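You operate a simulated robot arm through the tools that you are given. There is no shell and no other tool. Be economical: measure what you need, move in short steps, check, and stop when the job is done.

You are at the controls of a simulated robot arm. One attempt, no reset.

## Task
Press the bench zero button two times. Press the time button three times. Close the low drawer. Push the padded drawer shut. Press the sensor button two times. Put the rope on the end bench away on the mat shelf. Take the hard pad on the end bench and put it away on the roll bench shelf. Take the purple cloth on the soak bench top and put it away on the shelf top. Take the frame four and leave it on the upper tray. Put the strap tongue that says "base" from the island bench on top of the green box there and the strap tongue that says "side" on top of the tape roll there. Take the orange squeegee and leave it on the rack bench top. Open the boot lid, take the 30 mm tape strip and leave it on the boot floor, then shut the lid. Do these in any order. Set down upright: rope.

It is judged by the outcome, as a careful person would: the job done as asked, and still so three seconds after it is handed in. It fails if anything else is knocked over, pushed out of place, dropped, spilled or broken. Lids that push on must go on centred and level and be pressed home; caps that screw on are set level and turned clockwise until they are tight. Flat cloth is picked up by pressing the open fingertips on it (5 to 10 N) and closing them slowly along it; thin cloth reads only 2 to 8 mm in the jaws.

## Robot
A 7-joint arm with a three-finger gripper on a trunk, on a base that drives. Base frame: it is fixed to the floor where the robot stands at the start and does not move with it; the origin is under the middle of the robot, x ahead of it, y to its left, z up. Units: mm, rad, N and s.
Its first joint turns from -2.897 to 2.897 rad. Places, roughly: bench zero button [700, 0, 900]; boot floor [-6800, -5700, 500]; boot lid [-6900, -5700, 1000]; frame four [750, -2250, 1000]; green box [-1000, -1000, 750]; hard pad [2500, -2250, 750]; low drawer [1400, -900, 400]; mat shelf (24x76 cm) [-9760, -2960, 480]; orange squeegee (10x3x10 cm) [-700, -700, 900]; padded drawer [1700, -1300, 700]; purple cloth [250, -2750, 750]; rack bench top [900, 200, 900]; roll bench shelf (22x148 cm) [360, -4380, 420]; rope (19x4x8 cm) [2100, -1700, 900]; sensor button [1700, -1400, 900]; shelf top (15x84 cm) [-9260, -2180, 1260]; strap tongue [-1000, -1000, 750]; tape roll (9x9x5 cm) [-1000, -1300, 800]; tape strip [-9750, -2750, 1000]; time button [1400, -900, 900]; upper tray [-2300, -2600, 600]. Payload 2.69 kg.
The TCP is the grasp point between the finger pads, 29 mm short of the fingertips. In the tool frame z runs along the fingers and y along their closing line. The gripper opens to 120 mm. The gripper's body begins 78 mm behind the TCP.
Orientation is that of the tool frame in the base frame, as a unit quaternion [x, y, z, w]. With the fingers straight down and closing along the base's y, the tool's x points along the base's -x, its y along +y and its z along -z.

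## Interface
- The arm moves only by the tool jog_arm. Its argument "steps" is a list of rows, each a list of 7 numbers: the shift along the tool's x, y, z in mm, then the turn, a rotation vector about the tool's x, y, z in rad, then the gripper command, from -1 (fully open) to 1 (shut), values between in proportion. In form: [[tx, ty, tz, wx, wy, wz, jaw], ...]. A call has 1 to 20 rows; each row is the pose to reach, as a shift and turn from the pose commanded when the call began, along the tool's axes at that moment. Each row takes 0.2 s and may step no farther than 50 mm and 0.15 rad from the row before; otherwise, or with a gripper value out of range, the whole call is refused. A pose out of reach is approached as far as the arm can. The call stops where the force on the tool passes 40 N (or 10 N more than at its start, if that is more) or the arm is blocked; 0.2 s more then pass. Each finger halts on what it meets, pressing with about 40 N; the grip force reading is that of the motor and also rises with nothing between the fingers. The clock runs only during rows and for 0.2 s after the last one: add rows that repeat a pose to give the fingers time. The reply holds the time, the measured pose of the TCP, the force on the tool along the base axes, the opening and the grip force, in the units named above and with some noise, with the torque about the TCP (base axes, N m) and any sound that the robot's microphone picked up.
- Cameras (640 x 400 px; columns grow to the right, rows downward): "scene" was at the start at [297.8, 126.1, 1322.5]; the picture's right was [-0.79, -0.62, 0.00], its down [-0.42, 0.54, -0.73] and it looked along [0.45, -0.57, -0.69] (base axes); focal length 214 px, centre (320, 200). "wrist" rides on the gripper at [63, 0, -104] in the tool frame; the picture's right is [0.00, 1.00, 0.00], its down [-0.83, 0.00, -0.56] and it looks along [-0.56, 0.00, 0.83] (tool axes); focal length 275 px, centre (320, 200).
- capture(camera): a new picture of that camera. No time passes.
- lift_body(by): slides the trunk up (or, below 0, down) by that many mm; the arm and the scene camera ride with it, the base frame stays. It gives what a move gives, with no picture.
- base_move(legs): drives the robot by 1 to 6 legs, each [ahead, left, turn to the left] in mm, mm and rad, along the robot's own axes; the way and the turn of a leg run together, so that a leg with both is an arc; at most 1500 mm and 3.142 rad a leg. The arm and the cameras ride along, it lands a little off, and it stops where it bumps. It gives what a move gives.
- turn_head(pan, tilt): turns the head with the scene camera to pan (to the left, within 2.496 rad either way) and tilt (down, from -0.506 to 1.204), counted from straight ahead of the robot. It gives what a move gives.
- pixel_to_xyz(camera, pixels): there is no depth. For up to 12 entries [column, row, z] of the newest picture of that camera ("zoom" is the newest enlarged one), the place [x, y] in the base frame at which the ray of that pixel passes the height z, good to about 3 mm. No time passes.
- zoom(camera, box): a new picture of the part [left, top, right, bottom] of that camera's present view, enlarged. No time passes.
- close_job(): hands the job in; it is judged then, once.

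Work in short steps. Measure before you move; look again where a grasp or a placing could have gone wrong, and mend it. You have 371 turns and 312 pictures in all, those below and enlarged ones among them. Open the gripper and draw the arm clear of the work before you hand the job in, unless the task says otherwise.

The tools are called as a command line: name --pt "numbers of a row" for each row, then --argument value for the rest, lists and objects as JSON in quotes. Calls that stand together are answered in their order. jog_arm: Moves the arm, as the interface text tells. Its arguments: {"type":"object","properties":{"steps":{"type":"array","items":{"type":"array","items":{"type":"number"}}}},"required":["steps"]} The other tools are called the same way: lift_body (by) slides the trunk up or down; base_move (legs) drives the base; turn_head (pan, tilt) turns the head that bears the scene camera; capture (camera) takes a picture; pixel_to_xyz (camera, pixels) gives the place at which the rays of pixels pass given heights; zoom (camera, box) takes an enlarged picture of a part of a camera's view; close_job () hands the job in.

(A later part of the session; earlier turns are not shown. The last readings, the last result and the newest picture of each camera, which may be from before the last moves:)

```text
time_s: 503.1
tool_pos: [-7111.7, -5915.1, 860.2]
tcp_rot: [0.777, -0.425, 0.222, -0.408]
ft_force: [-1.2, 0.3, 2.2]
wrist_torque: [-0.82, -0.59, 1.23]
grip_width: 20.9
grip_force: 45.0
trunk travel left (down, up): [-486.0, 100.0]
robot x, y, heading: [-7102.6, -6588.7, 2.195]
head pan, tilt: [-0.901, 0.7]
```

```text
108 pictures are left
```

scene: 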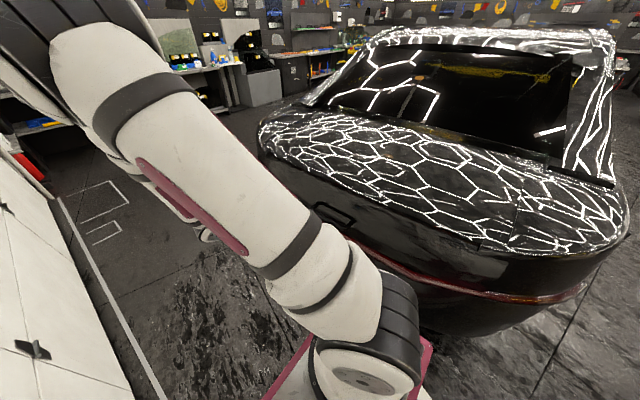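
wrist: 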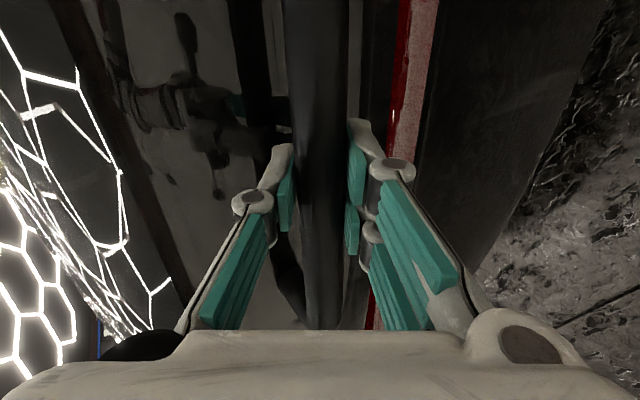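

Gripped the bar (21 mm). I begin raising the lid along an estimated arc (hinge ≈ e -8700, z 1080), rotating the tool with it, in a short first move.

jog_arm --pt "0 -13 -18.5 -0.04 0 0 1" --pt "0 -26.1 -37.4 -0.08 0 0 1" --pt "0 -40.5 -55 -0.12 0 0 1" --pt "0 -55.2 -72.6 -0.16 0 0 1"

capture --camera "scene"

```text
time_s: 503.8
tool_pos: [-7121.0, -5922.8, 918.6]
tcp_rot: [0.792, -0.436, 0.204, -0.375]
ft_force: [3.4, 4.1, 4.7]
wrist_torque: [-0.63, -0.41, 1.51]
grip_width: 21.6
grip_force: 45.3
trunk travel left (down, up): [-486.0, 100.0]
robot x, y, heading: [-7099.0, -6590.0, 2.202]
head pan, tilt: [-0.901, 0.7]
stopped in row 3: the force on the tool passed its limit at 44 N (the readings are from after the stop); the commanded pose is now the measured one
```

```text
107 pictures are left
```

scene: 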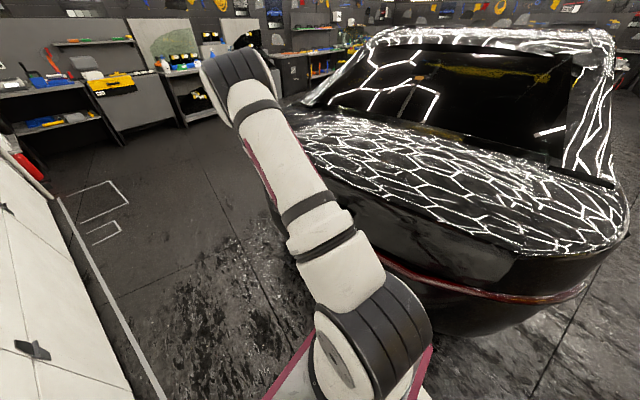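

The handle rose 58 mm (lid opening). I refine the arc (hinge z≈1000) and go on more slowly.

jog_arm --pt "0 -7.5 -8 -0.02 0 0 1" --pt "0 -14.9 -15.9 -0.04 0 0 1" --pt "0 -22.6 -23.6 -0.06 0 0 1" --pt "0 -30.4 -31.2 -0.08 0 0 1" --pt "0 -38.5 -38.5 -0.1 0 0 1" --pt "0 -46.6 -45.8 -0.12 0 0 1" --pt "0 -55 -52.8 -0.14 0 0 1" --pt "0 -63.3 -59.8 -0.16 0 0 1" --pt "0 -71.9 -66.5 -0.18 0 0 1" --pt "0 -80.5 -73.2 -0.2 0 0 1" --pt "0 -89.4 -79.5 -0.22 0 0 1" --pt "0 -98.3 -85.7 -0.24 0 0 1"

capture --camera "scene"

```text
time_s: 506.3
tool_pos: [-7129.6, -5929.1, 1038.3]
tcp_rot: [0.831, -0.454, 0.152, -0.282]
ft_force: [-3.4, -8.8, 4.8]
wrist_torque: [-0.42, -0.22, 1.69]
grip_width: 21.4
grip_force: 44.9
trunk travel left (down, up): [-486.0, 100.0]
robot x, y, heading: [-7098.6, -6589.8, 2.192]
head pan, tilt: [-0.901, 0.7]
stopped in row 12: the force on the tool passed its limit at 41 N (the readings are from after the stop); the commanded pose is now the measured one
```

```text
106 pictures are left
```

scene: 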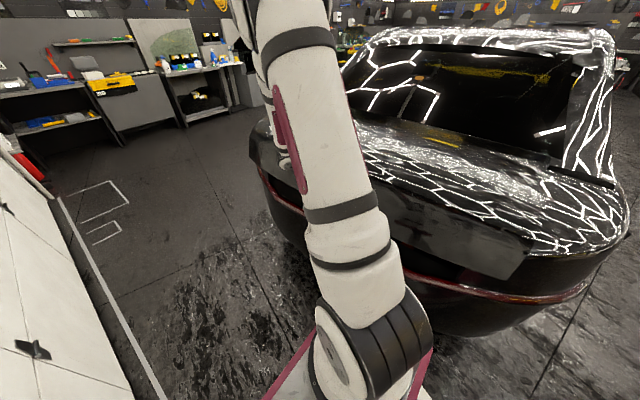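

The lid is rising; the path fits a hinge near e≈-8495, z≈1044 (R≈754). I continue along that arc.

jog_arm --pt "0 -7.6 -9.3 -0.016 0 0 1" --pt "0 -15.2 -18.7 -0.032 0 0 1" --pt "0 -22.9 -28 -0.048 0 0 1" --pt "0 -30.5 -37.4 -0.064 0 0 1" --pt "0 -38.1 -46.7 -0.08 0 0 1" --pt "0 -46.5 -55.4 -0.096 0 0 1" --pt "0 -54.8 -64 -0.112 0 0 1" --pt "0 -63.2 -72.7 -0.128 0 0 1" --pt "0 -71.5 -81.3 -0.144 0 0 1" --pt "0 -79.9 -90 -0.16 0 0 1" --pt "0 -88.9 -98 -0.176 0 0 1" --pt "0 -97.9 -106 -0.192 0 0 1" --pt "0 -106.9 -114 -0.208 0 0 1" --pt "0 -115.9 -122 -0.224 0 0 1" --pt "0 -124.9 -130 -0.24 0 0 1" --pt "0 -134.5 -137.3 -0.256 0 0 1" --pt "0 -144.1 -144.5 -0.272 0 0 1" --pt "0 -153.8 -151.8 -0.288 0 0 1" --pt "0 -163.4 -159 -0.304 0 0 1" --pt "0 -173 -166.3 -0.32 0 0 1"

capture --camera "scene"

```text
time_s: 509.7
tool_pos: [-7106.9, -5913.5, 1227.9]
tcp_rot: [0.859, -0.47, 0.091, -0.179]
ft_force: [8.4, 16.1, -3.9]
wrist_torque: [-0.14, -0.07, 1.71]
grip_width: 21.8
grip_force: 44.7
trunk travel left (down, up): [-486.0, 100.0]
robot x, y, heading: [-7093.9, -6586.5, 2.197]
head pan, tilt: [-0.901, 0.7]
stopped in row 17: the force on the tool passed its limit at 41 N (the readings are from after the stop); the commanded pose is now the measured one
```

```text
105 pictures are left
```

scene: 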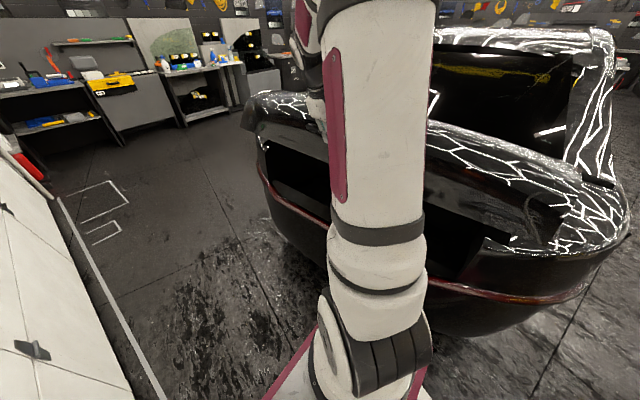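

Opening well (z 1228), but the lid pulls toward the car, so the radius is a bit smaller (R≈640). I continue on the corrected arc.

jog_arm --pt "0 -8.7 -9.4 -0.02 0 0 1" --pt "0 -17.4 -18.8 -0.04 0 0 1" --pt "0 -26 -28.2 -0.06 0 0 1" --pt "0 -34.7 -37.6 -0.08 0 0 1" --pt "0 -44.1 -46.3 -0.1 0 0 1" --pt "0 -53.6 -55 -0.12 0 0 1" --pt "0 -63 -63.6 -0.14 0 0 1" --pt "0 -72.4 -72.3 -0.16 0 0 1" --pt "0 -82.5 -80.2 -0.18 0 0 1" --pt "0 -92.6 -88 -0.2 0 0 1" --pt "0 -102.6 -95.9 -0.22 0 0 1" --pt "0 -112.7 -103.8 -0.24 0 0 1" --pt "0 -123.4 -110.9 -0.26 0 0 1" --pt "0 -134 -117.9 -0.28 0 0 1" --pt "0 -144.7 -125 -0.3 0 0 1" --pt "0 -155.4 -132 -0.32 0 0 1" --pt "0 -166.6 -138.2 -0.34 0 0 1" --pt "0 -177.8 -144.4 -0.36 0 0 1" --pt "0 -188.9 -150.5 -0.38 0 0 1" --pt "0 -200.1 -156.7 -0.4 0 0 1"

capture --camera "scene"

```text
time_s: 513.9
tool_pos: [-7027.2, -5863.7, 1420.1]
tcp_rot: [0.878, -0.479, 0.006, -0.025]
ft_force: [-31.7, 15.4, 7.1]
wrist_torque: [0.03, 0.14, 1.5]
grip_width: 21.5
grip_force: 44.5
out of reach, approached as far as the arm can: row 18, 19, 20
trunk travel left (down, up): [-486.0, 100.0]
robot x, y, heading: [-7098.9, -6585.8, 2.196]
head pan, tilt: [-0.901, 0.7]
```

```text
104 pictures are left
```

scene: 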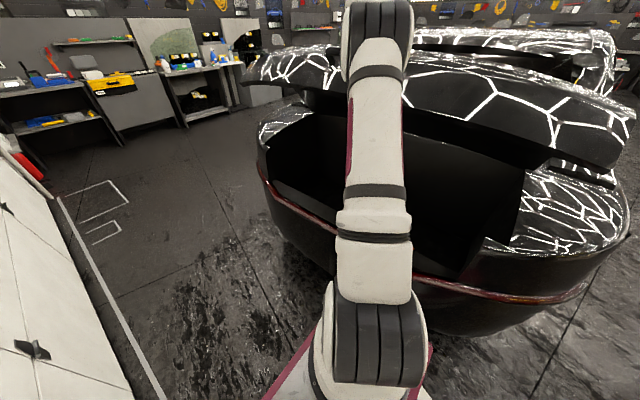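

The lid is open ~53° (z 1420) and now pushes slightly upward. I open the jaws gently and see whether it stays.

jog_arm --pt "0 0 0 0 0 0 0.6" --pt "0 0 0 0 0 0 0.35" --pt "0 0 0 0 0 0 0.15" --pt "0 0 0 0 0 0 0.15"

capture --camera "wrist"

capture --camera "scene"

```text
time_s: 514.9
tool_pos: [-7019.9, -5865.2, 1421.4]
tcp_rot: [0.876, -0.481, 0.007, -0.026]
ft_force: [0.4, -1.9, 2.0]
wrist_torque: [0.0, -0.02, 0.0]
grip_width: 50.5
grip_force: 0.0
trunk travel left (down, up): [-486.0, 100.0]
robot x, y, heading: [-7100.7, -6584.4, 2.196]
head pan, tilt: [-0.901, 0.7]
```

```text
103 pictures are left
```

wrist: 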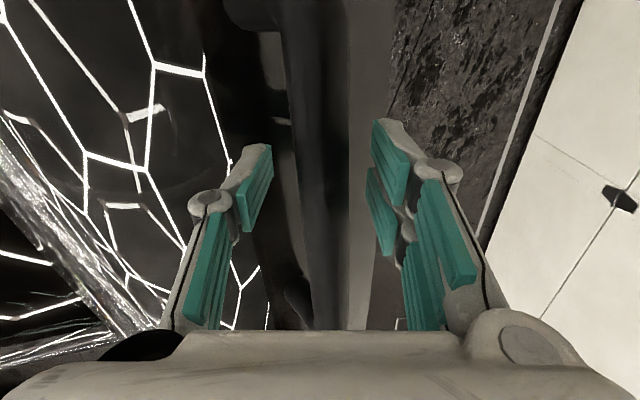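

```text
102 pictures are left
```

scene: 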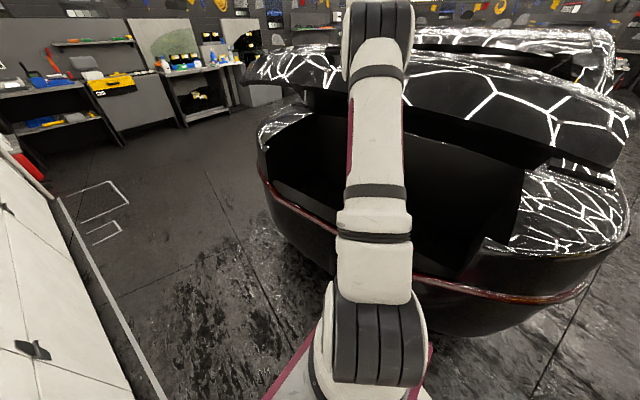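

The lid stays open. I raise the trunk to withdraw the fingers upward, then pull the arm back from the lid.

lift_body --by 95

jog_arm --pt "0 0 0 0 0 0 0.15" --pt "0 30 0 0 0 0 0.15" --pt "0 75 0 0 0 0 0.15" --pt "0 120 0 0 0 0 0.15" --pt "0 165 0 0 0 0 0.15" --pt "0 210 0 0 0 0 0.15"

capture --camera "wrist"

capture --camera "scene"

```text
time_s: 516.2
tool_pos: [-6960.1, -5949.0, 1514.6]
tcp_rot: [0.876, -0.482, 0.007, -0.027]
ft_force: [-1.1, -0.5, -0.4]
wrist_torque: [0.01, 0.0, 0.02]
grip_width: 51.1
grip_force: 0.1
trunk travel left (down, up): [-581.0, 5.0]
robot x, y, heading: [-7096.9, -6585.0, 2.194]
head pan, tilt: [-0.901, 0.7]
```

```text
time_s: 517.6
tool_pos: [-7134.6, -6063.4, 1503.1]
tcp_rot: [0.876, -0.482, 0.007, -0.027]
ft_force: [0.9, 0.7, -0.7]
wrist_torque: [-0.05, 0.06, 0.03]
grip_width: 51.0
grip_force: 0.1
trunk travel left (down, up): [-581.0, 5.0]
robot x, y, heading: [-7101.0, -6585.2, 2.198]
head pan, tilt: [-0.901, 0.7]
```

```text
101 pictures are left
```

wrist: 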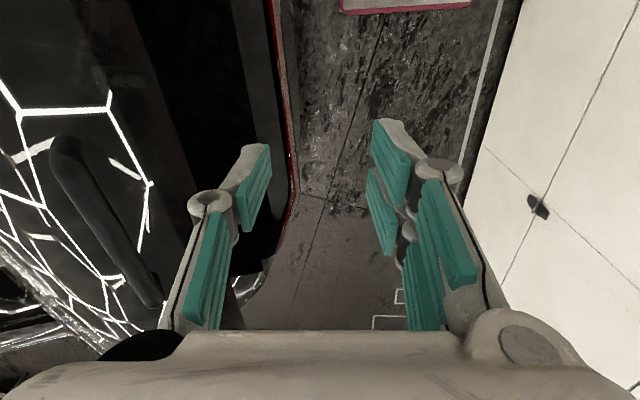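

```text
100 pictures are left
```

scene: 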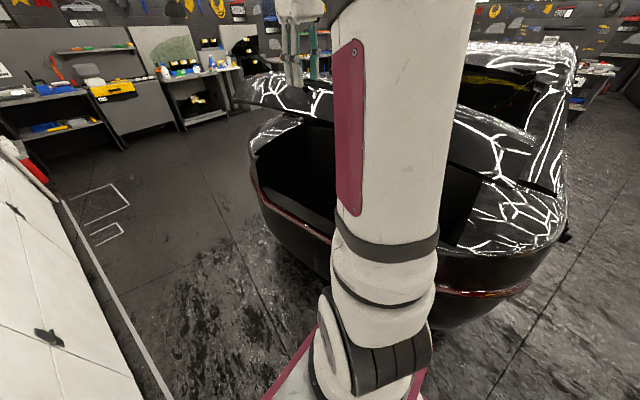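

Lid stays open. Now I fetch the strip: lower the trunk 95, drive forward 3700 mm back to the bench.

lift_body --by -95

base_move --legs '[[1250, 0, 0], [1250, 0, 0], [1150, -130, 0]]'

```text
time_s: 518.9
tool_pos: [-7136.4, -6063.9, 1408.4]
tcp_rot: [0.877, -0.48, 0.007, -0.028]
ft_force: [-0.1, -0.5, 0.3]
wrist_torque: [0.02, -0.01, 0.03]
grip_width: 50.9
grip_force: 0.2
trunk travel left (down, up): [-486.0, 100.0]
robot x, y, heading: [-7100.6, -6587.3, 2.197]
head pan, tilt: [-0.901, 0.7]
```

```text
time_s: 536.4
tool_pos: [-9084.9, -3032.1, 1408.5]
tcp_rot: [0.872, -0.488, 0.007, -0.027]
ft_force: [0.2, -0.1, 1.0]
wrist_torque: [-0.01, 0.01, 0.03]
grip_width: 50.8
grip_force: 0.0
trunk travel left (down, up): [-486.0, 100.0]
robot x, y, heading: [-9056.5, -3554.0, 2.181]
head pan, tilt: [-0.901, 0.7]
```

I trim the base position, then carry the open gripper over to hover at the strip.

base_move --legs '[[105, 50, 0.012]]'

```text
time_s: 537.6
tool_pos: [-9189.7, -2972.5, 1408.7]
tcp_rot: [0.875, -0.483, 0.006, -0.026]
ft_force: [0.1, 1.3, -0.7]
wrist_torque: [0.01, 0.02, -0.01]
grip_width: 50.8
grip_force: 0.0
trunk travel left (down, up): [-486.0, 100.0]
robot x, y, heading: [-9159.9, -3496.8, 2.187]
head pan, tilt: [-0.901, 0.7]
```

I go there in one move, tilting as before and opening to 90 mm.

jog_arm --pt "-36 24 5 0 0 0 -0.5" --pt "-73 47 10 0 0 0 -0.5" --pt "-110 71 20 0 0 0 -0.5" --pt "-146 95 32 0 0 0 -0.5" --pt "-182 118 46 0 0 0 -0.5" --pt "-218 142 62 -0.002 -0.054 -0.006 -0.5" --pt "-255 166 80 -0.003 -0.108 -0.012 -0.5" --pt "-291 189 98 -0.005 -0.162 -0.018 -0.5" --pt "-327 213 117 -0.006 -0.216 -0.023 -0.5" --pt "-364 237 137 -0.008 -0.27 -0.029 -0.5" --pt "-400 260 159 -0.01 -0.324 -0.035 -0.5" --pt "-437 284 182 -0.011 -0.378 -0.041 -0.5" --pt "-473 308 206 -0.013 -0.432 -0.047 -0.5" --pt "-509 331 231 -0.015 -0.486 -0.053 -0.5" --pt "-545.8 355 256 -0.0162 -0.54 -0.0585 -0.5" --pt "-545.8 355 259 -0.0162 -0.54 -0.0585 -0.5"

capture --camera "wrist"

```text
refused: row 15 steps farther than a row can; nothing moved
```

```text
99 pictures are left
```

wrist: 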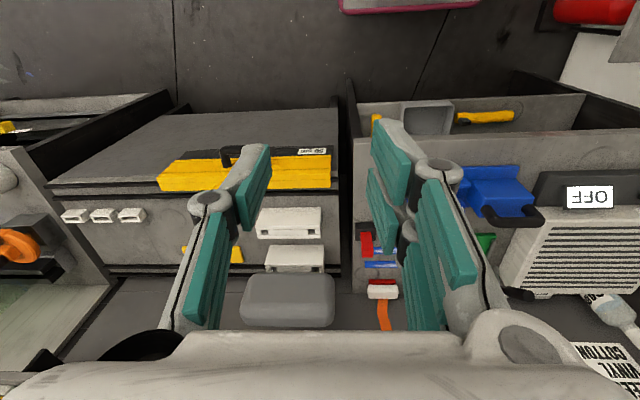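

Refused over the 50 mm step; I spread the z descent more evenly.

jog_arm --pt "-34 22 5 0 0 0 -0.5" --pt "-68 44 12 0 0 0 -0.5" --pt "-102 66 22 0 0 0 -0.5" --pt "-136 89 34 0 0 0 -0.5" --pt "-170 111 48 0 0 0 -0.5" --pt "-204 133 64 -0.002 -0.054 -0.006 -0.5" --pt "-238 155 82 -0.003 -0.108 -0.012 -0.5" --pt "-272 177 101 -0.005 -0.162 -0.018 -0.5" --pt "-306 199 121 -0.006 -0.216 -0.023 -0.5" --pt "-340 221 141 -0.008 -0.27 -0.029 -0.5" --pt "-374 244 162 -0.01 -0.324 -0.035 -0.5" --pt "-408 266 183 -0.011 -0.378 -0.041 -0.5" --pt "-442 288 204 -0.013 -0.432 -0.047 -0.5" --pt "-476 310 225 -0.015 -0.486 -0.053 -0.5" --pt "-510 332 243 -0.0162 -0.54 -0.0585 -0.5" --pt "-545.8 355 259 -0.0162 -0.54 -0.0585 -0.5" --pt "-545.8 355 259 -0.0162 -0.54 -0.0585 -0.5"

```text
time_s: 541.2
tool_pos: [-9771.4, -2688.5, 1138.0]
tcp_rot: [0.859, -0.433, -0.23, -0.148]
ft_force: [0.1, 0.3, 0.3]
wrist_torque: [-0.03, -0.02, 0.02]
grip_width: 89.9
grip_force: 0.1
trunk travel left (down, up): [-486.0, 100.0]
robot x, y, heading: [-9159.1, -3494.3, 2.189]
head pan, tilt: [-0.901, 0.7]
```

Position is right; I correct a small orientation difference from the original grasp, then descend.

jog_arm --pt "0 0 0 -0.023 0.008 0.047 -0.5" --pt "0 0 0 -0.047 0.016 0.095 -0.5" --pt "0 0 0 -0.047 0.016 0.095 -0.5"

jog_arm --pt "15 0 38 0 0 0 -0.5" --pt "30 0 76 0 0 0 -0.5" --pt "46 0 114 0 0 0 -0.5" --pt "60 0 148 0 0 0 -0.5" --pt "68 0.3 168 0 0 0 -0.5" --pt "68 0.3 168 0 0 0 -0.5"

capture --camera "wrist"

```text
time_s: 542.0
tool_pos: [-9771.7, -2689.7, 1138.4]
tcp_rot: [0.843, -0.468, -0.239, -0.112]
ft_force: [0.0, 0.3, -0.1]
wrist_torque: [0.01, -0.02, 0.01]
grip_width: 89.8
grip_force: 0.1
trunk travel left (down, up): [-486.0, 100.0]
robot x, y, heading: [-9158.4, -3492.1, 2.192]
head pan, tilt: [-0.901, 0.7]
```

```text
time_s: 543.4
tool_pos: [-9793.3, -2669.4, 959.3]
tcp_rot: [0.843, -0.468, -0.24, -0.113]
ft_force: [-0.4, 0.2, 0.1]
wrist_torque: [0.01, 0.03, 0.0]
grip_width: 89.9
grip_force: 0.1
trunk travel left (down, up): [-486.0, 100.0]
robot x, y, heading: [-9157.6, -3492.0, 2.195]
head pan, tilt: [-0.901, 0.7]
```

```text
98 pictures are left
```

wrist: 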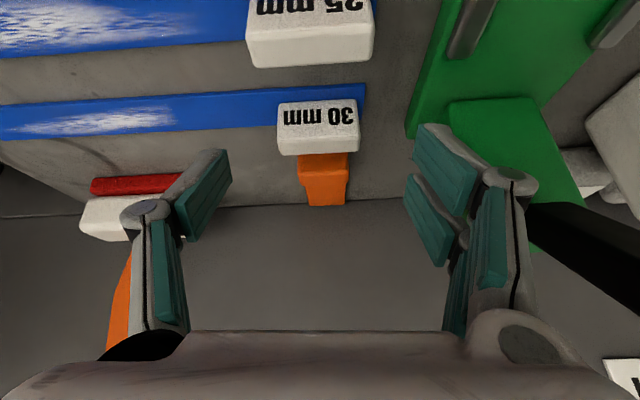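

Aligned over the "30 mm" block as before. I descend the last 23 mm and close, then lift straight up.

jog_arm --pt "5 0 9 0 0 0 -0.5" --pt "9 0 16 0 0 0 -0.5" --pt "11.5 0 20 0 0 0 -0.5" --pt "11.5 0 20 0 0 0 0" --pt "11.5 0 20 0 0 0 0.5" --pt "11.5 0 20 0 0 0 1" --pt "11.5 0 20 0 0 0 1"

jog_arm --pt "-5 0 -9 0 0 0 1" --pt "-15 0 -26 0 0 0 1" --pt "-36 0 -60 0 0 0 1" --pt "-58 0 -97 0 0 0 1" --pt "-80 0 -135 0 0 0 1" --pt "-100 0 -168 0 0 0 1" --pt "-117 0 -197 0 0 0 1"

capture --camera "wrist"

```text
time_s: 545.0
tool_pos: [-9793.6, -2668.6, 936.4]
tcp_rot: [0.843, -0.469, -0.239, -0.113]
ft_force: [-0.1, -0.2, 0.4]
wrist_torque: [0.02, -0.02, 0.04]
grip_width: 0.4
grip_force: 28.7
trunk travel left (down, up): [-486.0, 100.0]
robot x, y, heading: [-9159.5, -3496.0, 2.191]
head pan, tilt: [-0.901, 0.7]
```

```text
time_s: 546.6
tool_pos: [-9785.0, -2664.9, 1163.3]
tcp_rot: [0.843, -0.469, -0.239, -0.113]
ft_force: [-0.1, 0.3, 1.1]
wrist_torque: [0.0, 0.02, -0.02]
grip_width: 0.0
grip_force: 28.7
trunk travel left (down, up): [-486.0, 100.0]
robot x, y, heading: [-9156.2, -3497.7, 2.191]
head pan, tilt: [-0.901, 0.7]
```

```text
97 pictures are left
```

wrist: 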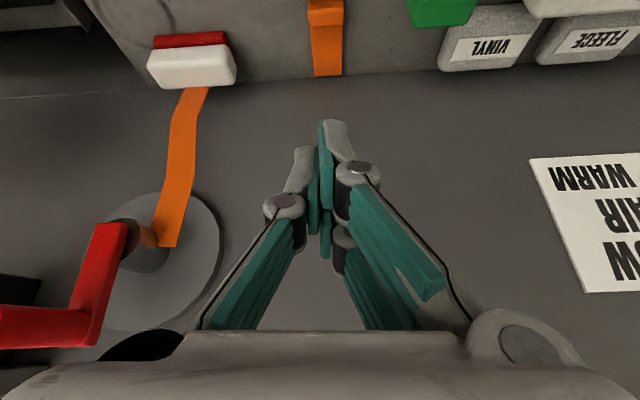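

The jaws closed on nothing, probably just over the block. I go back above, open, and look.

jog_arm --pt "22 0 38 0 0 0 -0.5" --pt "45 0 76 0 0 0 -0.5" --pt "67 0 114 0 0 0 -0.5" --pt "88 0 150 0 0 0 -0.5" --pt "98 0 166 0 0 0 -0.5" --pt "98 0 166 0 0 0 -0.5"

capture --camera "wrist"

pixel_to_xyz --camera "wrist" --pixels '[[320, 110, 915], [320, 134, 929]]'

```text
time_s: 548.0
tool_pos: [-9790.7, -2667.0, 972.8]
tcp_rot: [0.842, -0.47, -0.239, -0.113]
ft_force: [-0.1, -0.3, 0.2]
wrist_torque: [0.02, 0.01, 0.03]
grip_width: 89.9
grip_force: 0.0
trunk travel left (down, up): [-486.0, 100.0]
robot x, y, heading: [-9155.1, -3494.2, 2.19]
head pan, tilt: [-0.901, 0.7]
```

```text
96 pictures are left
```

wrist: 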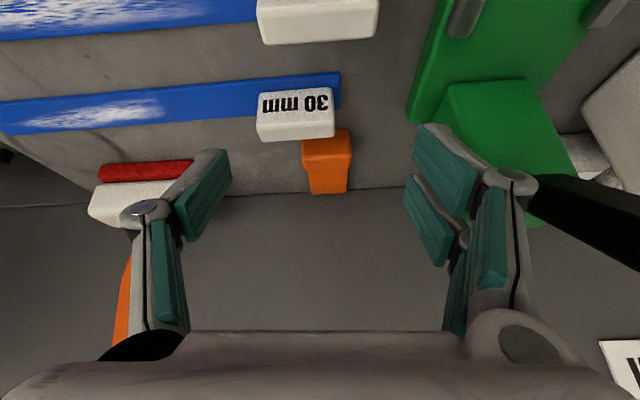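

```text
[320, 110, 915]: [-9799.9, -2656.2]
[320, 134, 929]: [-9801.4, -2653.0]
```

The block was nudged ~13 mm. I measure it again for a fresh, slightly deeper grasp.

pixel_to_xyz --camera "wrist" --pixels '[[295, 104, 915], [295, 115, 929], [295, 128, 929], [295, 138, 929], [256, 110, 915], [334, 104, 915]]'

zoom --camera "wrist" --box '[230, 60, 370, 200]'

```text
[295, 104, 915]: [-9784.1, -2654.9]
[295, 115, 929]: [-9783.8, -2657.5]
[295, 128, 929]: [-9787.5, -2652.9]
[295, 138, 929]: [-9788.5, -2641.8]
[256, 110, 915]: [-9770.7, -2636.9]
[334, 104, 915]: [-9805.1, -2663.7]
```

```text
2.86 times, centred on (300, 130) of wrist
```

zoom: 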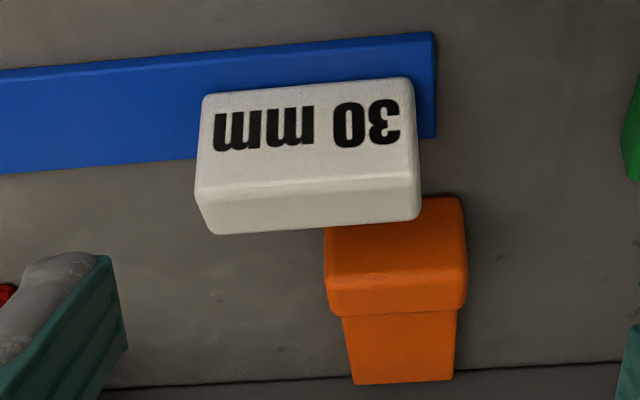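

I check how close the orange piece behind the block is.

pixel_to_xyz --camera "wrist" --pixels '[[338, 129, 930], [338, 129, 915], [338, 168, 905], [338, 168, 915], [295, 93, 902], [295, 93, 910], [340, 75, 902], [340, 108, 902]]'

```text
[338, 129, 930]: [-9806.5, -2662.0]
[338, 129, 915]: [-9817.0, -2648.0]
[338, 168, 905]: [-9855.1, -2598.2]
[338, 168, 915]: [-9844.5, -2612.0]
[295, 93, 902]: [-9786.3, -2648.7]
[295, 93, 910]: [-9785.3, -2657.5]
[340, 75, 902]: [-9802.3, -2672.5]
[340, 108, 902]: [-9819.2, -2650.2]
```

The block's true depth is n -3580…-3594, so my first grasp only caught its front. I shift 8 mm further in, 12 mm sideways, down to z 931.5 and close slowly.

jog_arm --pt "5 -12 13 0 0 0 -0.5" --pt "10 -12 26 0 0 0 -0.5" --pt "14.2 -12 39.6 0 0 0 -0.5" --pt "14.2 -12 39.6 0 0 0 0" --pt "14.2 -12 39.6 0 0 0 0.3" --pt "14.2 -12 39.6 0 0 0 0.7" --pt "14.2 -12 39.6 0 0 0 1" --pt "14.2 -12 39.6 0 0 0 1"

capture --camera "wrist"

```text
time_s: 549.8
tool_pos: [-9786.9, -2656.3, 931.8]
tcp_rot: [0.842, -0.469, -0.24, -0.114]
ft_force: [0.2, 1.4, 0.9]
wrist_torque: [0.09, 0.03, 0.04]
grip_width: 48.9
grip_force: 39.8
trunk travel left (down, up): [-486.0, 100.0]
robot x, y, heading: [-9159.8, -3494.9, 2.191]
head pan, tilt: [-0.901, 0.7]
```

```text
94 pictures are left
```

wrist: 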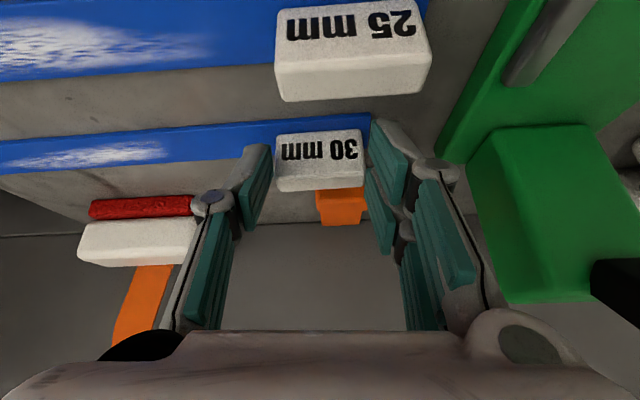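

Firm grip (48.9 mm). I lift straight up, then pull back.

jog_arm --pt "-5 0 -9 0 0 0 1" --pt "-15 0 -26 0 0 0 1" --pt "-36 0 -60 0 0 0 1" --pt "-58 0 -97 0 0 0 1" --pt "-80 0 -135 0 0 0 1" --pt "-100 0 -168 0 0 0 1" --pt "-117 0 -197 0 0 0 1" --pt "-80 0 -219 0 0 0 1" --pt "-43 0 -241 0 0 0 1" --pt "-5 0 -263 0 0 0 1" --pt "32 0 -285 0 0 0 1" --pt "69 0 -307 0 0 0 1" --pt "106 0 -329 0 0 0 1"

capture --camera "wrist"

```text
time_s: 552.6
tool_pos: [-9640.3, -2869.7, 1158.6]
tcp_rot: [0.843, -0.468, -0.24, -0.113]
ft_force: [-1.3, -0.1, -1.4]
wrist_torque: [0.01, -0.04, -0.02]
grip_width: 37.2
grip_force: 25.2
trunk travel left (down, up): [-486.0, 100.0]
robot x, y, heading: [-9161.3, -3491.9, 2.19]
head pan, tilt: [-0.901, 0.7]
```

```text
93 pictures are left
```

wrist: 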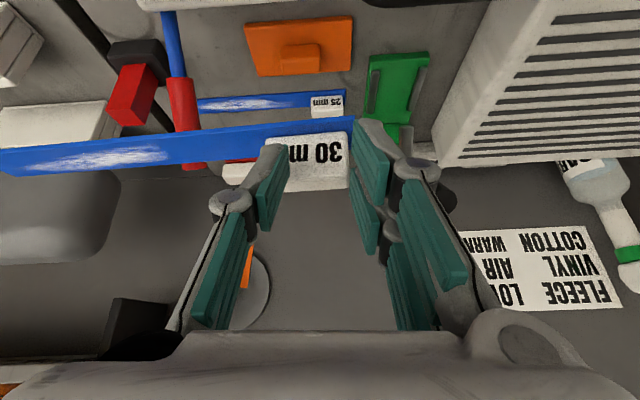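

The strip appears caught behind the roller's upright red handle and has twisted in the grip. I move forward again at once to relieve it and look.

jog_arm --pt "-30 0 18 0 0 0 1" --pt "-60 0 36 0 0 0 1" --pt "-86 0 51 0 0 0 1"

capture --camera "wrist"

turn_head --pan -0.45 --tilt 0.5

capture --camera "scene"

```text
time_s: 553.4
tool_pos: [-9694.0, -2785.3, 1157.1]
tcp_rot: [0.843, -0.469, -0.239, -0.113]
ft_force: [0.0, -0.7, 0.5]
wrist_torque: [0.03, 0.02, 0.03]
grip_width: 0.2
grip_force: 28.6
trunk travel left (down, up): [-486.0, 100.0]
robot x, y, heading: [-9159.2, -3497.9, 2.191]
head pan, tilt: [-0.901, 0.7]
```

```text
92 pictures are left
```

wrist: 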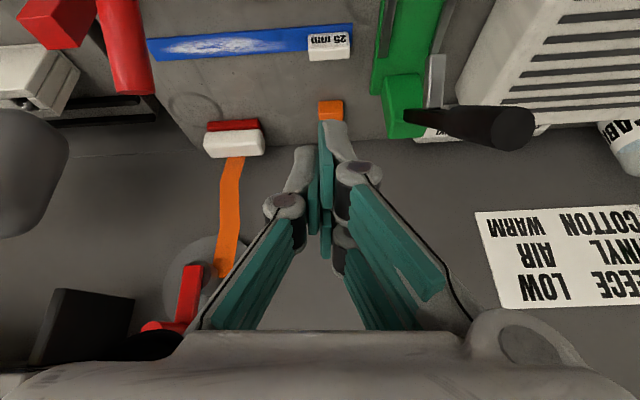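

```text
time_s: 554.3
tool_pos: [-9694.7, -2785.6, 1158.5]
tcp_rot: [0.843, -0.469, -0.239, -0.113]
ft_force: [0.2, -0.2, 1.1]
wrist_torque: [0.03, 0.0, -0.03]
grip_width: 0.2
grip_force: 28.9
trunk travel left (down, up): [-486.0, 100.0]
robot x, y, heading: [-9162.1, -3499.6, 2.19]
head pan, tilt: [-0.45, 0.499]
```

```text
91 pictures are left
```

scene: 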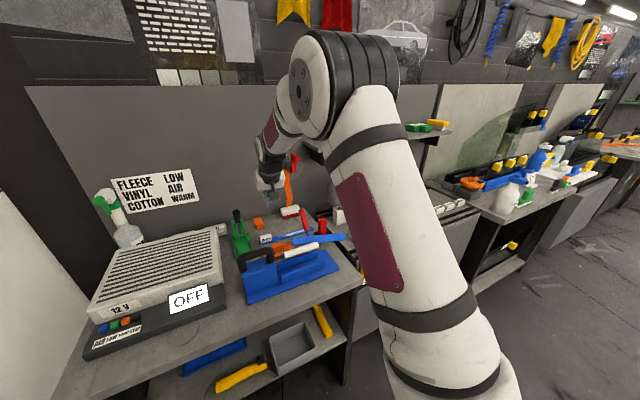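

The strip fell back onto the bench. I zoom to find it.

zoom --camera "scene" --box '[220, 170, 370, 310]'

```text
2.86 times, centred on (295, 240) of scene
```

zoom: 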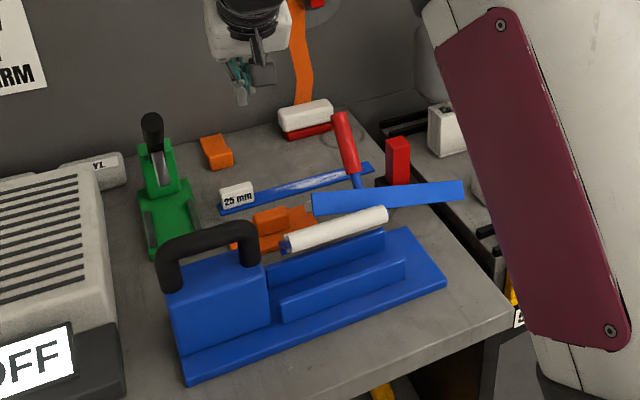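

The strip now lies (no label visible) behind the roller, against its handle. I query its location and take a wrist view from further back.

pixel_to_xyz --camera "zoom" --pixels '[[312, 203, 940], [462, 192, 940], [388, 200, 940], [312, 203, 905], [462, 192, 905], [345, 115, 1050], [355, 180, 920]]'

jog_arm --pt "15 -15 -45 0 0 0 0.5" --pt "50 -30 -75 0 0 0 0" --pt "85 -45 -105 0 0 0 -0.5" --pt "120 -60 -130 0 0 0 -0.5" --pt "155 -75 -155 0 0 0 -0.5"

capture --camera "wrist"

zoom --camera "wrist" --box '[120, 60, 380, 230]'

```text
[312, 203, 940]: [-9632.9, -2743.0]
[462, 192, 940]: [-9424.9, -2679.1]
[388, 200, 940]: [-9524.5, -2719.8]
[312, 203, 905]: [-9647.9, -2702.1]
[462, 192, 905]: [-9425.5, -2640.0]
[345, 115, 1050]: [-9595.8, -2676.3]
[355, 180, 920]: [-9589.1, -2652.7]
```

```text
time_s: 555.5
tool_pos: [-9516.9, -2925.6, 1208.5]
tcp_rot: [0.843, -0.468, -0.239, -0.113]
ft_force: [0.1, 0.4, -0.1]
wrist_torque: [0.01, -0.01, -0.03]
grip_width: 89.9
grip_force: 0.0
trunk travel left (down, up): [-486.0, 100.0]
robot x, y, heading: [-9157.3, -3496.4, 2.194]
head pan, tilt: [-0.45, 0.499]
```

```text
89 pictures are left
```

wrist: 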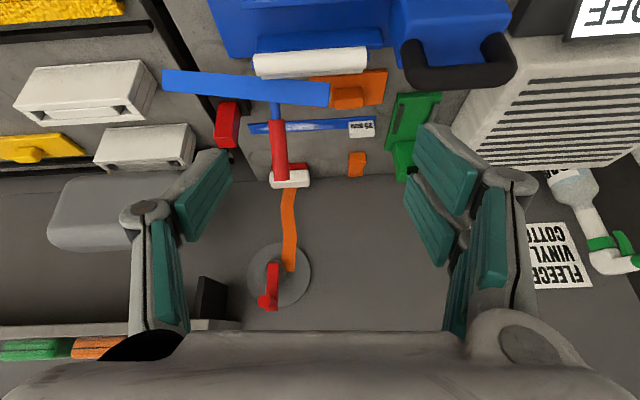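

```text
2.35 times, centred on (250, 145) of wrist
```

zoom: 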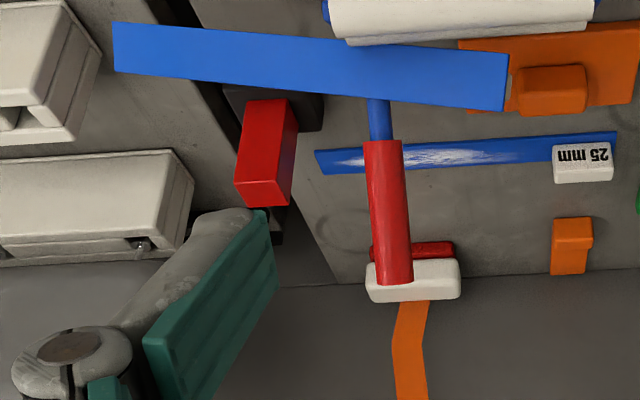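

The strip lies upside down on the roller and red clamp. I triangulate both its ends from the wrist view.

pixel_to_xyz --camera "wrist" --pixels '[[162.8, 82, 920], [162.8, 82, 940], [162.8, 82, 960], [162.8, 82, 980], [329, 95, 920], [329, 95, 940], [329, 95, 960], [240, 130, 1000], [240, 130, 960]]'

pixel_to_xyz --camera "scene" --pixels '[[344.6, 237.5, 920], [344.6, 237.5, 940], [344.6, 237.5, 960], [344.6, 237.5, 980], [292.2, 240.5, 920], [292.2, 240.5, 940], [292.2, 240.5, 960], [321, 225, 1000]]'

```text
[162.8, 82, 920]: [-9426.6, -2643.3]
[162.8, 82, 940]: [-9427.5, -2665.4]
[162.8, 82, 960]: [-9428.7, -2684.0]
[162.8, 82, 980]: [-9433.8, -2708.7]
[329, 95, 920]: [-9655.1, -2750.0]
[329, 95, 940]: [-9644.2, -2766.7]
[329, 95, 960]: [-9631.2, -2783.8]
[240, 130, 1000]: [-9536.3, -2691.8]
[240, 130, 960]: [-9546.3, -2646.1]
```

```text
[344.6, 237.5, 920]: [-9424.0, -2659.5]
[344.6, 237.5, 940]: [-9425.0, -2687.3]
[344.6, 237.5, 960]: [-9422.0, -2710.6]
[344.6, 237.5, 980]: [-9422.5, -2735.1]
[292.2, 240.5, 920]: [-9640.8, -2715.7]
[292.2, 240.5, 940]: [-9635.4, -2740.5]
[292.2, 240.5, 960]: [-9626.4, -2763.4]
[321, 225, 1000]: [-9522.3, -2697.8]
```

It is leaning on its long edge between the roller and its handle, label block behind at the left-hand (far) end. I'll pinch plate+block from above across n; first straighten the tool and yaw 90°.

jog_arm --pt "0 0 0 0 0.13 0 -0.5" --pt "0 0 0 0 0.27 0 -0.5" --pt "0 0 0 0 0.41 0 -0.5" --pt "0 0 0 0 0.54 0 -0.5"

jog_arm --pt "-10 -5 0 0 0 0.14 -0.5" --pt "-25 -8 0 0 0 0.28 -0.5" --pt "-40 -12 0 0 0 0.42 -0.5" --pt "-55 -15 0 0 0 0.56 -0.5" --pt "-70 -15 0 0 0 0.7 -0.5" --pt "-85 -15 0 0 0 0.84 -0.5" --pt "-100 -15 0 0 0 0.98 -0.5" --pt "-115 -15 0 0 0 1.12 -0.5" --pt "-130 -15 0 0 0 1.26 -0.5" --pt "-145 -15 0 0 0 1.4 -0.5" --pt "-160 -15 0 0 0 1.5 -0.5" --pt "-180 -15 0 0 0 1.57 -0.5"

capture --camera "wrist"

```text
time_s: 556.5
tool_pos: [-9517.5, -2925.0, 1211.3]
tcp_rot: [0.876, -0.482, -0.005, 0.016]
ft_force: [0.3, 0.9, 0.2]
wrist_torque: [0.01, 0.03, 0.0]
grip_width: 90.1
grip_force: 0.0
trunk travel left (down, up): [-486.0, 100.0]
robot x, y, heading: [-9160.3, -3493.4, 2.188]
head pan, tilt: [-0.45, 0.499]
```

```text
time_s: 559.1
tool_pos: [-9599.1, -2764.2, 1209.7]
tcp_rot: [-0.278, 0.96, -0.007, -0.014]
ft_force: [0.4, 0.6, 0.7]
wrist_torque: [-0.01, 0.01, 0.01]
grip_width: 90.1
grip_force: 0.1
trunk travel left (down, up): [-486.0, 100.0]
robot x, y, heading: [-9158.1, -3494.0, 2.187]
head pan, tilt: [-0.45, 0.499]
```

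```text
87 pictures are left
```

wrist: 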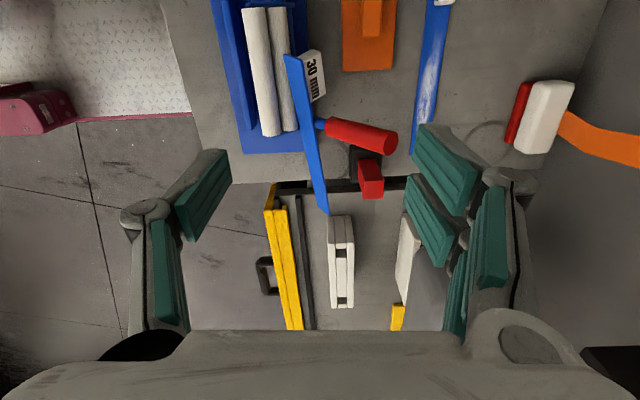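

From above the plate is seen on edge at (290–325, 55–215), block text up at (313,78), top ≈ z 1010–1020. I centre on it (y −27, x +11), align yaw, descend to z 1080 and check.

jog_arm --pt "4 -9 40 0 0 -0.05 -0.5" --pt "8 -18 80 0 0 -0.1 -0.5" --pt "11 -27 120 0 0 -0.14 -0.5" --pt "11 -27 130 0 0 -0.14 -0.3" --pt "11 -27 130 0 0 -0.14 -0.1"

capture --camera "wrist"

```text
time_s: 560.3
tool_pos: [-9599.0, -2794.7, 1079.4]
tcp_rot: [-0.346, 0.938, -0.006, -0.016]
ft_force: [0.6, 0.1, -0.1]
wrist_torque: [0.05, -0.01, -0.04]
grip_width: 66.0
grip_force: 0.0
trunk travel left (down, up): [-486.0, 100.0]
robot x, y, heading: [-9158.1, -3494.5, 2.189]
head pan, tilt: [-0.45, 0.499]
```

```text
86 pictures are left
```

wrist: 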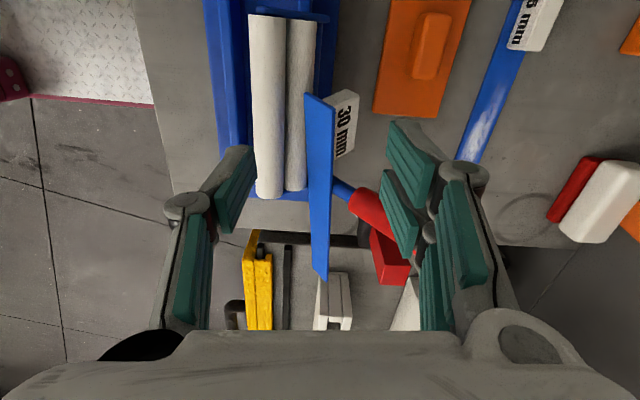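

I triangulate the plate's far end corner between wrist (307,95) and scene (292.2,238).

pixel_to_xyz --camera "wrist" --pixels '[[312, 96, 940], [312, 96, 970], [312, 96, 1000], [322, 276, 940], [322, 276, 970], [322, 276, 1000]]'

pixel_to_xyz --camera "scene" --pixels '[[292.5, 240, 940], [292.5, 240, 970], [292.5, 240, 1000], [344.6, 237.5, 940], [344.6, 237.5, 970], [344.6, 237.5, 1000]]'

```text
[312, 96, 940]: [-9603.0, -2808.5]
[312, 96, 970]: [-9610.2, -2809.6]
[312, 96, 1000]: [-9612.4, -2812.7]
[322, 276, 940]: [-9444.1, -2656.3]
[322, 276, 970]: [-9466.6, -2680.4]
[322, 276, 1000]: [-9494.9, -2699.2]
```

```text
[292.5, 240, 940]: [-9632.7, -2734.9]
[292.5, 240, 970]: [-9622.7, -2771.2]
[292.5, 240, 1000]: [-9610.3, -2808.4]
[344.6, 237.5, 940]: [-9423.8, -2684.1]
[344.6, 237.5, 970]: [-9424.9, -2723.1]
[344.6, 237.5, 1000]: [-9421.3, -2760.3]
```

Block end of the plate is at z≈1000, the other end ≈905. I descend to put the fingertips at z≈990 and close on it.

jog_arm --pt "0 0 25 0 0 0 -0.1" --pt "0 0 50 0 0 0 -0.1" --pt "0 0 60 0 0 0 -0.1" --pt "0 0 60 0 0 0 0.3" --pt "0 0 60 0 0 0 0.7" --pt "0 0 60 0 0 0 1" --pt "0 0 60 0 0 0 1"

capture --camera "wrist"

```text
time_s: 561.9
tool_pos: [-9598.3, -2797.3, 1021.5]
tcp_rot: [-0.346, 0.938, -0.006, -0.016]
ft_force: [1.8, -2.7, 1.9]
wrist_torque: [-0.13, -0.19, -0.2]
grip_width: 6.1
grip_force: 32.7
trunk travel left (down, up): [-486.0, 100.0]
robot x, y, heading: [-9157.3, -3496.9, 2.193]
head pan, tilt: [-0.45, 0.499]
```

```text
85 pictures are left
```

wrist: 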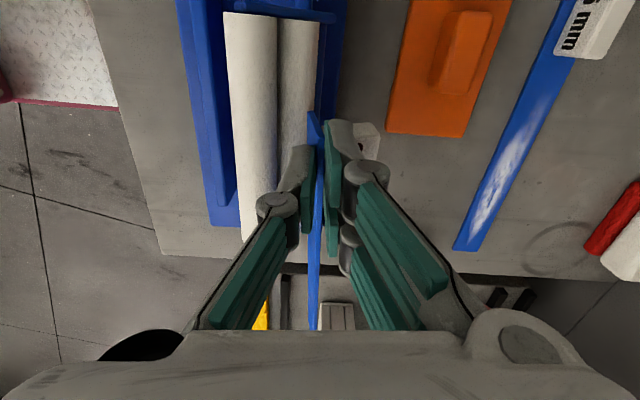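

It holds the plate (6 mm). I lift slowly and look.

jog_arm --pt "0 0 -10 0 0 0 1" --pt "0 0 -25 0 0 0 1" --pt "0 0 -45 0 0 0 1" --pt "0 0 -80 0 0 0 1" --pt "0 0 -120 0 0 0 1" --pt "0 0 -165 0 0 0 1" --pt "0 0 -205 0 0 0 1"

capture --camera "wrist"

capture --camera "scene"

```text
time_s: 563.5
tool_pos: [-9596.1, -2795.3, 1226.0]
tcp_rot: [-0.345, 0.938, -0.005, -0.015]
ft_force: [-0.7, 0.3, -0.5]
wrist_torque: [-0.06, 0.01, -0.02]
grip_width: 6.2
grip_force: 32.2
trunk travel left (down, up): [-486.0, 100.0]
robot x, y, heading: [-9156.5, -3497.6, 2.19]
head pan, tilt: [-0.45, 0.499]
```

```text
84 pictures are left
```

wrist: 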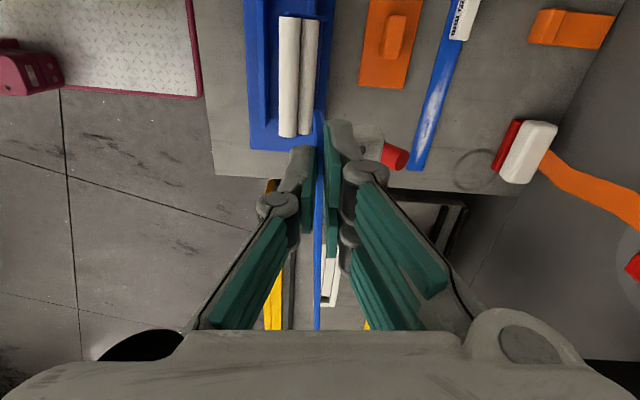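

```text
83 pictures are left
```

scene: 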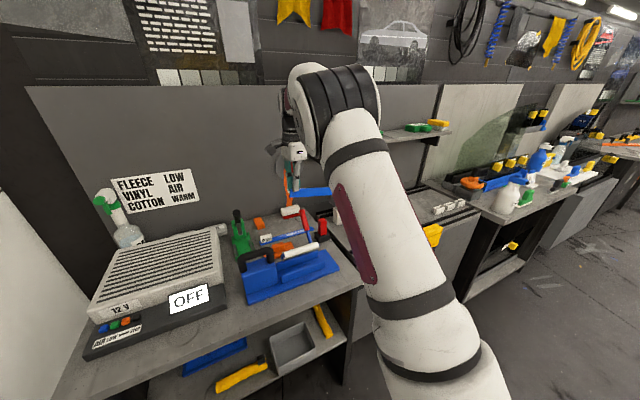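

The strip is secure. I pull it toward me and back down the gap to the boot.

jog_arm --pt "0 -45 0 0 0 0 1" --pt "0 -90 0 0 0 0 1" --pt "0 -135 0 0 0 0 1" --pt "0 -180 0 0 0 0 1"

base_move --legs '[[-400, 95, 0.005], [-1400, 0, 0], [-1350, 0, 0], [-374, 0, 0]]'

capture --camera "wrist"

```text
time_s: 564.5
tool_pos: [-9476.5, -2928.6, 1223.3]
tcp_rot: [-0.346, 0.938, -0.006, -0.015]
ft_force: [-0.3, 1.1, -1.3]
wrist_torque: [-0.05, -0.01, 0.04]
grip_width: 6.0
grip_force: 32.5
trunk travel left (down, up): [-486.0, 100.0]
robot x, y, heading: [-9157.6, -3496.6, 2.191]
head pan, tilt: [-0.45, 0.499]
```

```text
time_s: 581.9
tool_pos: [-7507.4, -5842.6, 1224.3]
tcp_rot: [-0.348, 0.937, -0.005, -0.017]
ft_force: [0.1, -0.4, 0.0]
wrist_torque: [-0.05, -0.01, 0.02]
grip_width: 6.0
grip_force: 32.6
trunk travel left (down, up): [-486.0, 100.0]
robot x, y, heading: [-7187.6, -6408.2, 2.193]
head pan, tilt: [-0.45, 0.499]
```

```text
82 pictures are left
```

wrist: 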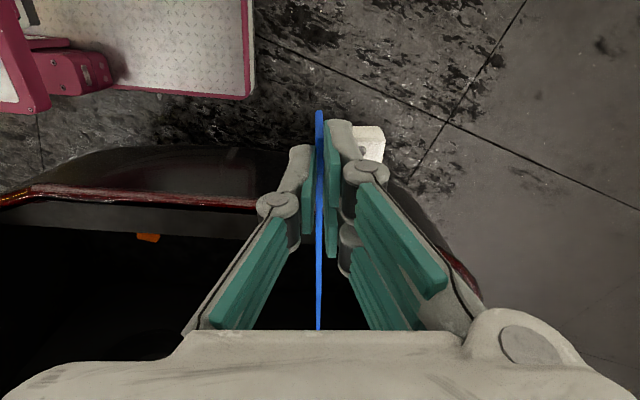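

Strip still held; the open boot is at left-below. I lower the trunk 270 mm so the hand will pass under the lid.

lift_body --by -270

pixel_to_xyz --camera "wrist" --pixels '[[150, 195, 830], [150, 215, 830], [148, 237, 520], [60, 195, 830], [300, 160, 830]]'

```text
time_s: 584.7
tool_pos: [-7506.9, -5842.1, 955.1]
tcp_rot: [-0.347, 0.938, -0.006, -0.016]
ft_force: [0.5, 0.3, -0.6]
wrist_torque: [0.03, 0.03, -0.01]
grip_width: 6.1
grip_force: 32.2
trunk travel left (down, up): [-216.0, 370.0]
robot x, y, heading: [-7182.8, -6407.6, 2.196]
head pan, tilt: [-0.45, 0.499]
```

```text
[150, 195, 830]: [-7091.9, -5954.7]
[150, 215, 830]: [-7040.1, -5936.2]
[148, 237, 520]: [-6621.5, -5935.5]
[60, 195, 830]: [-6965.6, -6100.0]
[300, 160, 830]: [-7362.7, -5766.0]
```

The sill's red line is at e≈-9234. I carry the strip over the sill into the boot at this height.

jog_arm --pt "-34 -34 0 0 0 0 1" --pt "-67 -68 0 0 0 0 1" --pt "-101 -102 0 0 0 0 1" --pt "-134 -137 0 0 0 0 1" --pt "-168 -171 0 0 0 0 1" --pt "-201 -205 0 0 0 0 1" --pt "-235 -239 0 0 0 0 1" --pt "-274 -259 0 0 0 0 1" --pt "-312 -279 0 0 0 0 1" --pt "-351 -299 0 0 0 0 1" --pt "-389 -319 0 0 0 0 1" --pt "-428 -339 0 0 0 0 1" --pt "-466 -359 0 0 0 0 1"

capture --camera "wrist"

turn_head --pan -1.3 --tilt 0.5

capture --camera "scene"

```text
time_s: 587.5
tool_pos: [-6920.8, -5809.0, 937.1]
tcp_rot: [-0.347, 0.938, -0.006, -0.015]
ft_force: [0.1, 0.9, 0.3]
wrist_torque: [-0.03, 0.0, 0.0]
grip_width: 6.2
grip_force: 31.9
trunk travel left (down, up): [-216.0, 370.0]
robot x, y, heading: [-7187.1, -6408.2, 2.194]
head pan, tilt: [-0.45, 0.499]
```

```text
81 pictures are left
```

wrist: 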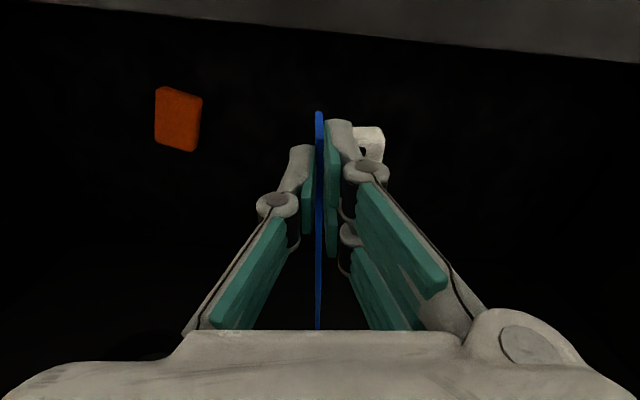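

```text
time_s: 588.6
tool_pos: [-6919.9, -5809.6, 937.0]
tcp_rot: [-0.347, 0.938, -0.006, -0.016]
ft_force: [0.6, 0.2, -1.1]
wrist_torque: [-0.01, 0.02, 0.0]
grip_width: 5.9
grip_force: 32.0
trunk travel left (down, up): [-216.0, 370.0]
robot x, y, heading: [-7187.8, -6408.7, 2.192]
head pan, tilt: [-1.3, 0.499]
```

```text
80 pictures are left
```

scene: 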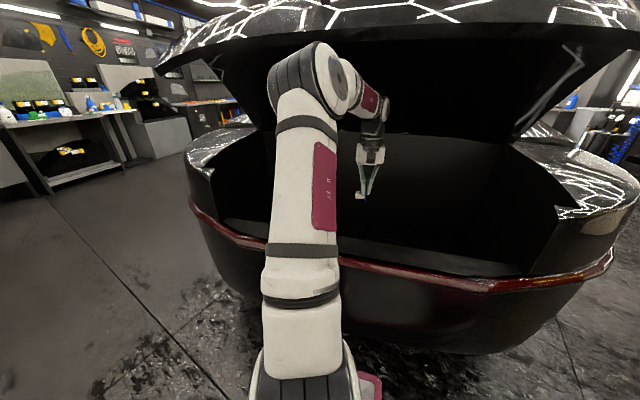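

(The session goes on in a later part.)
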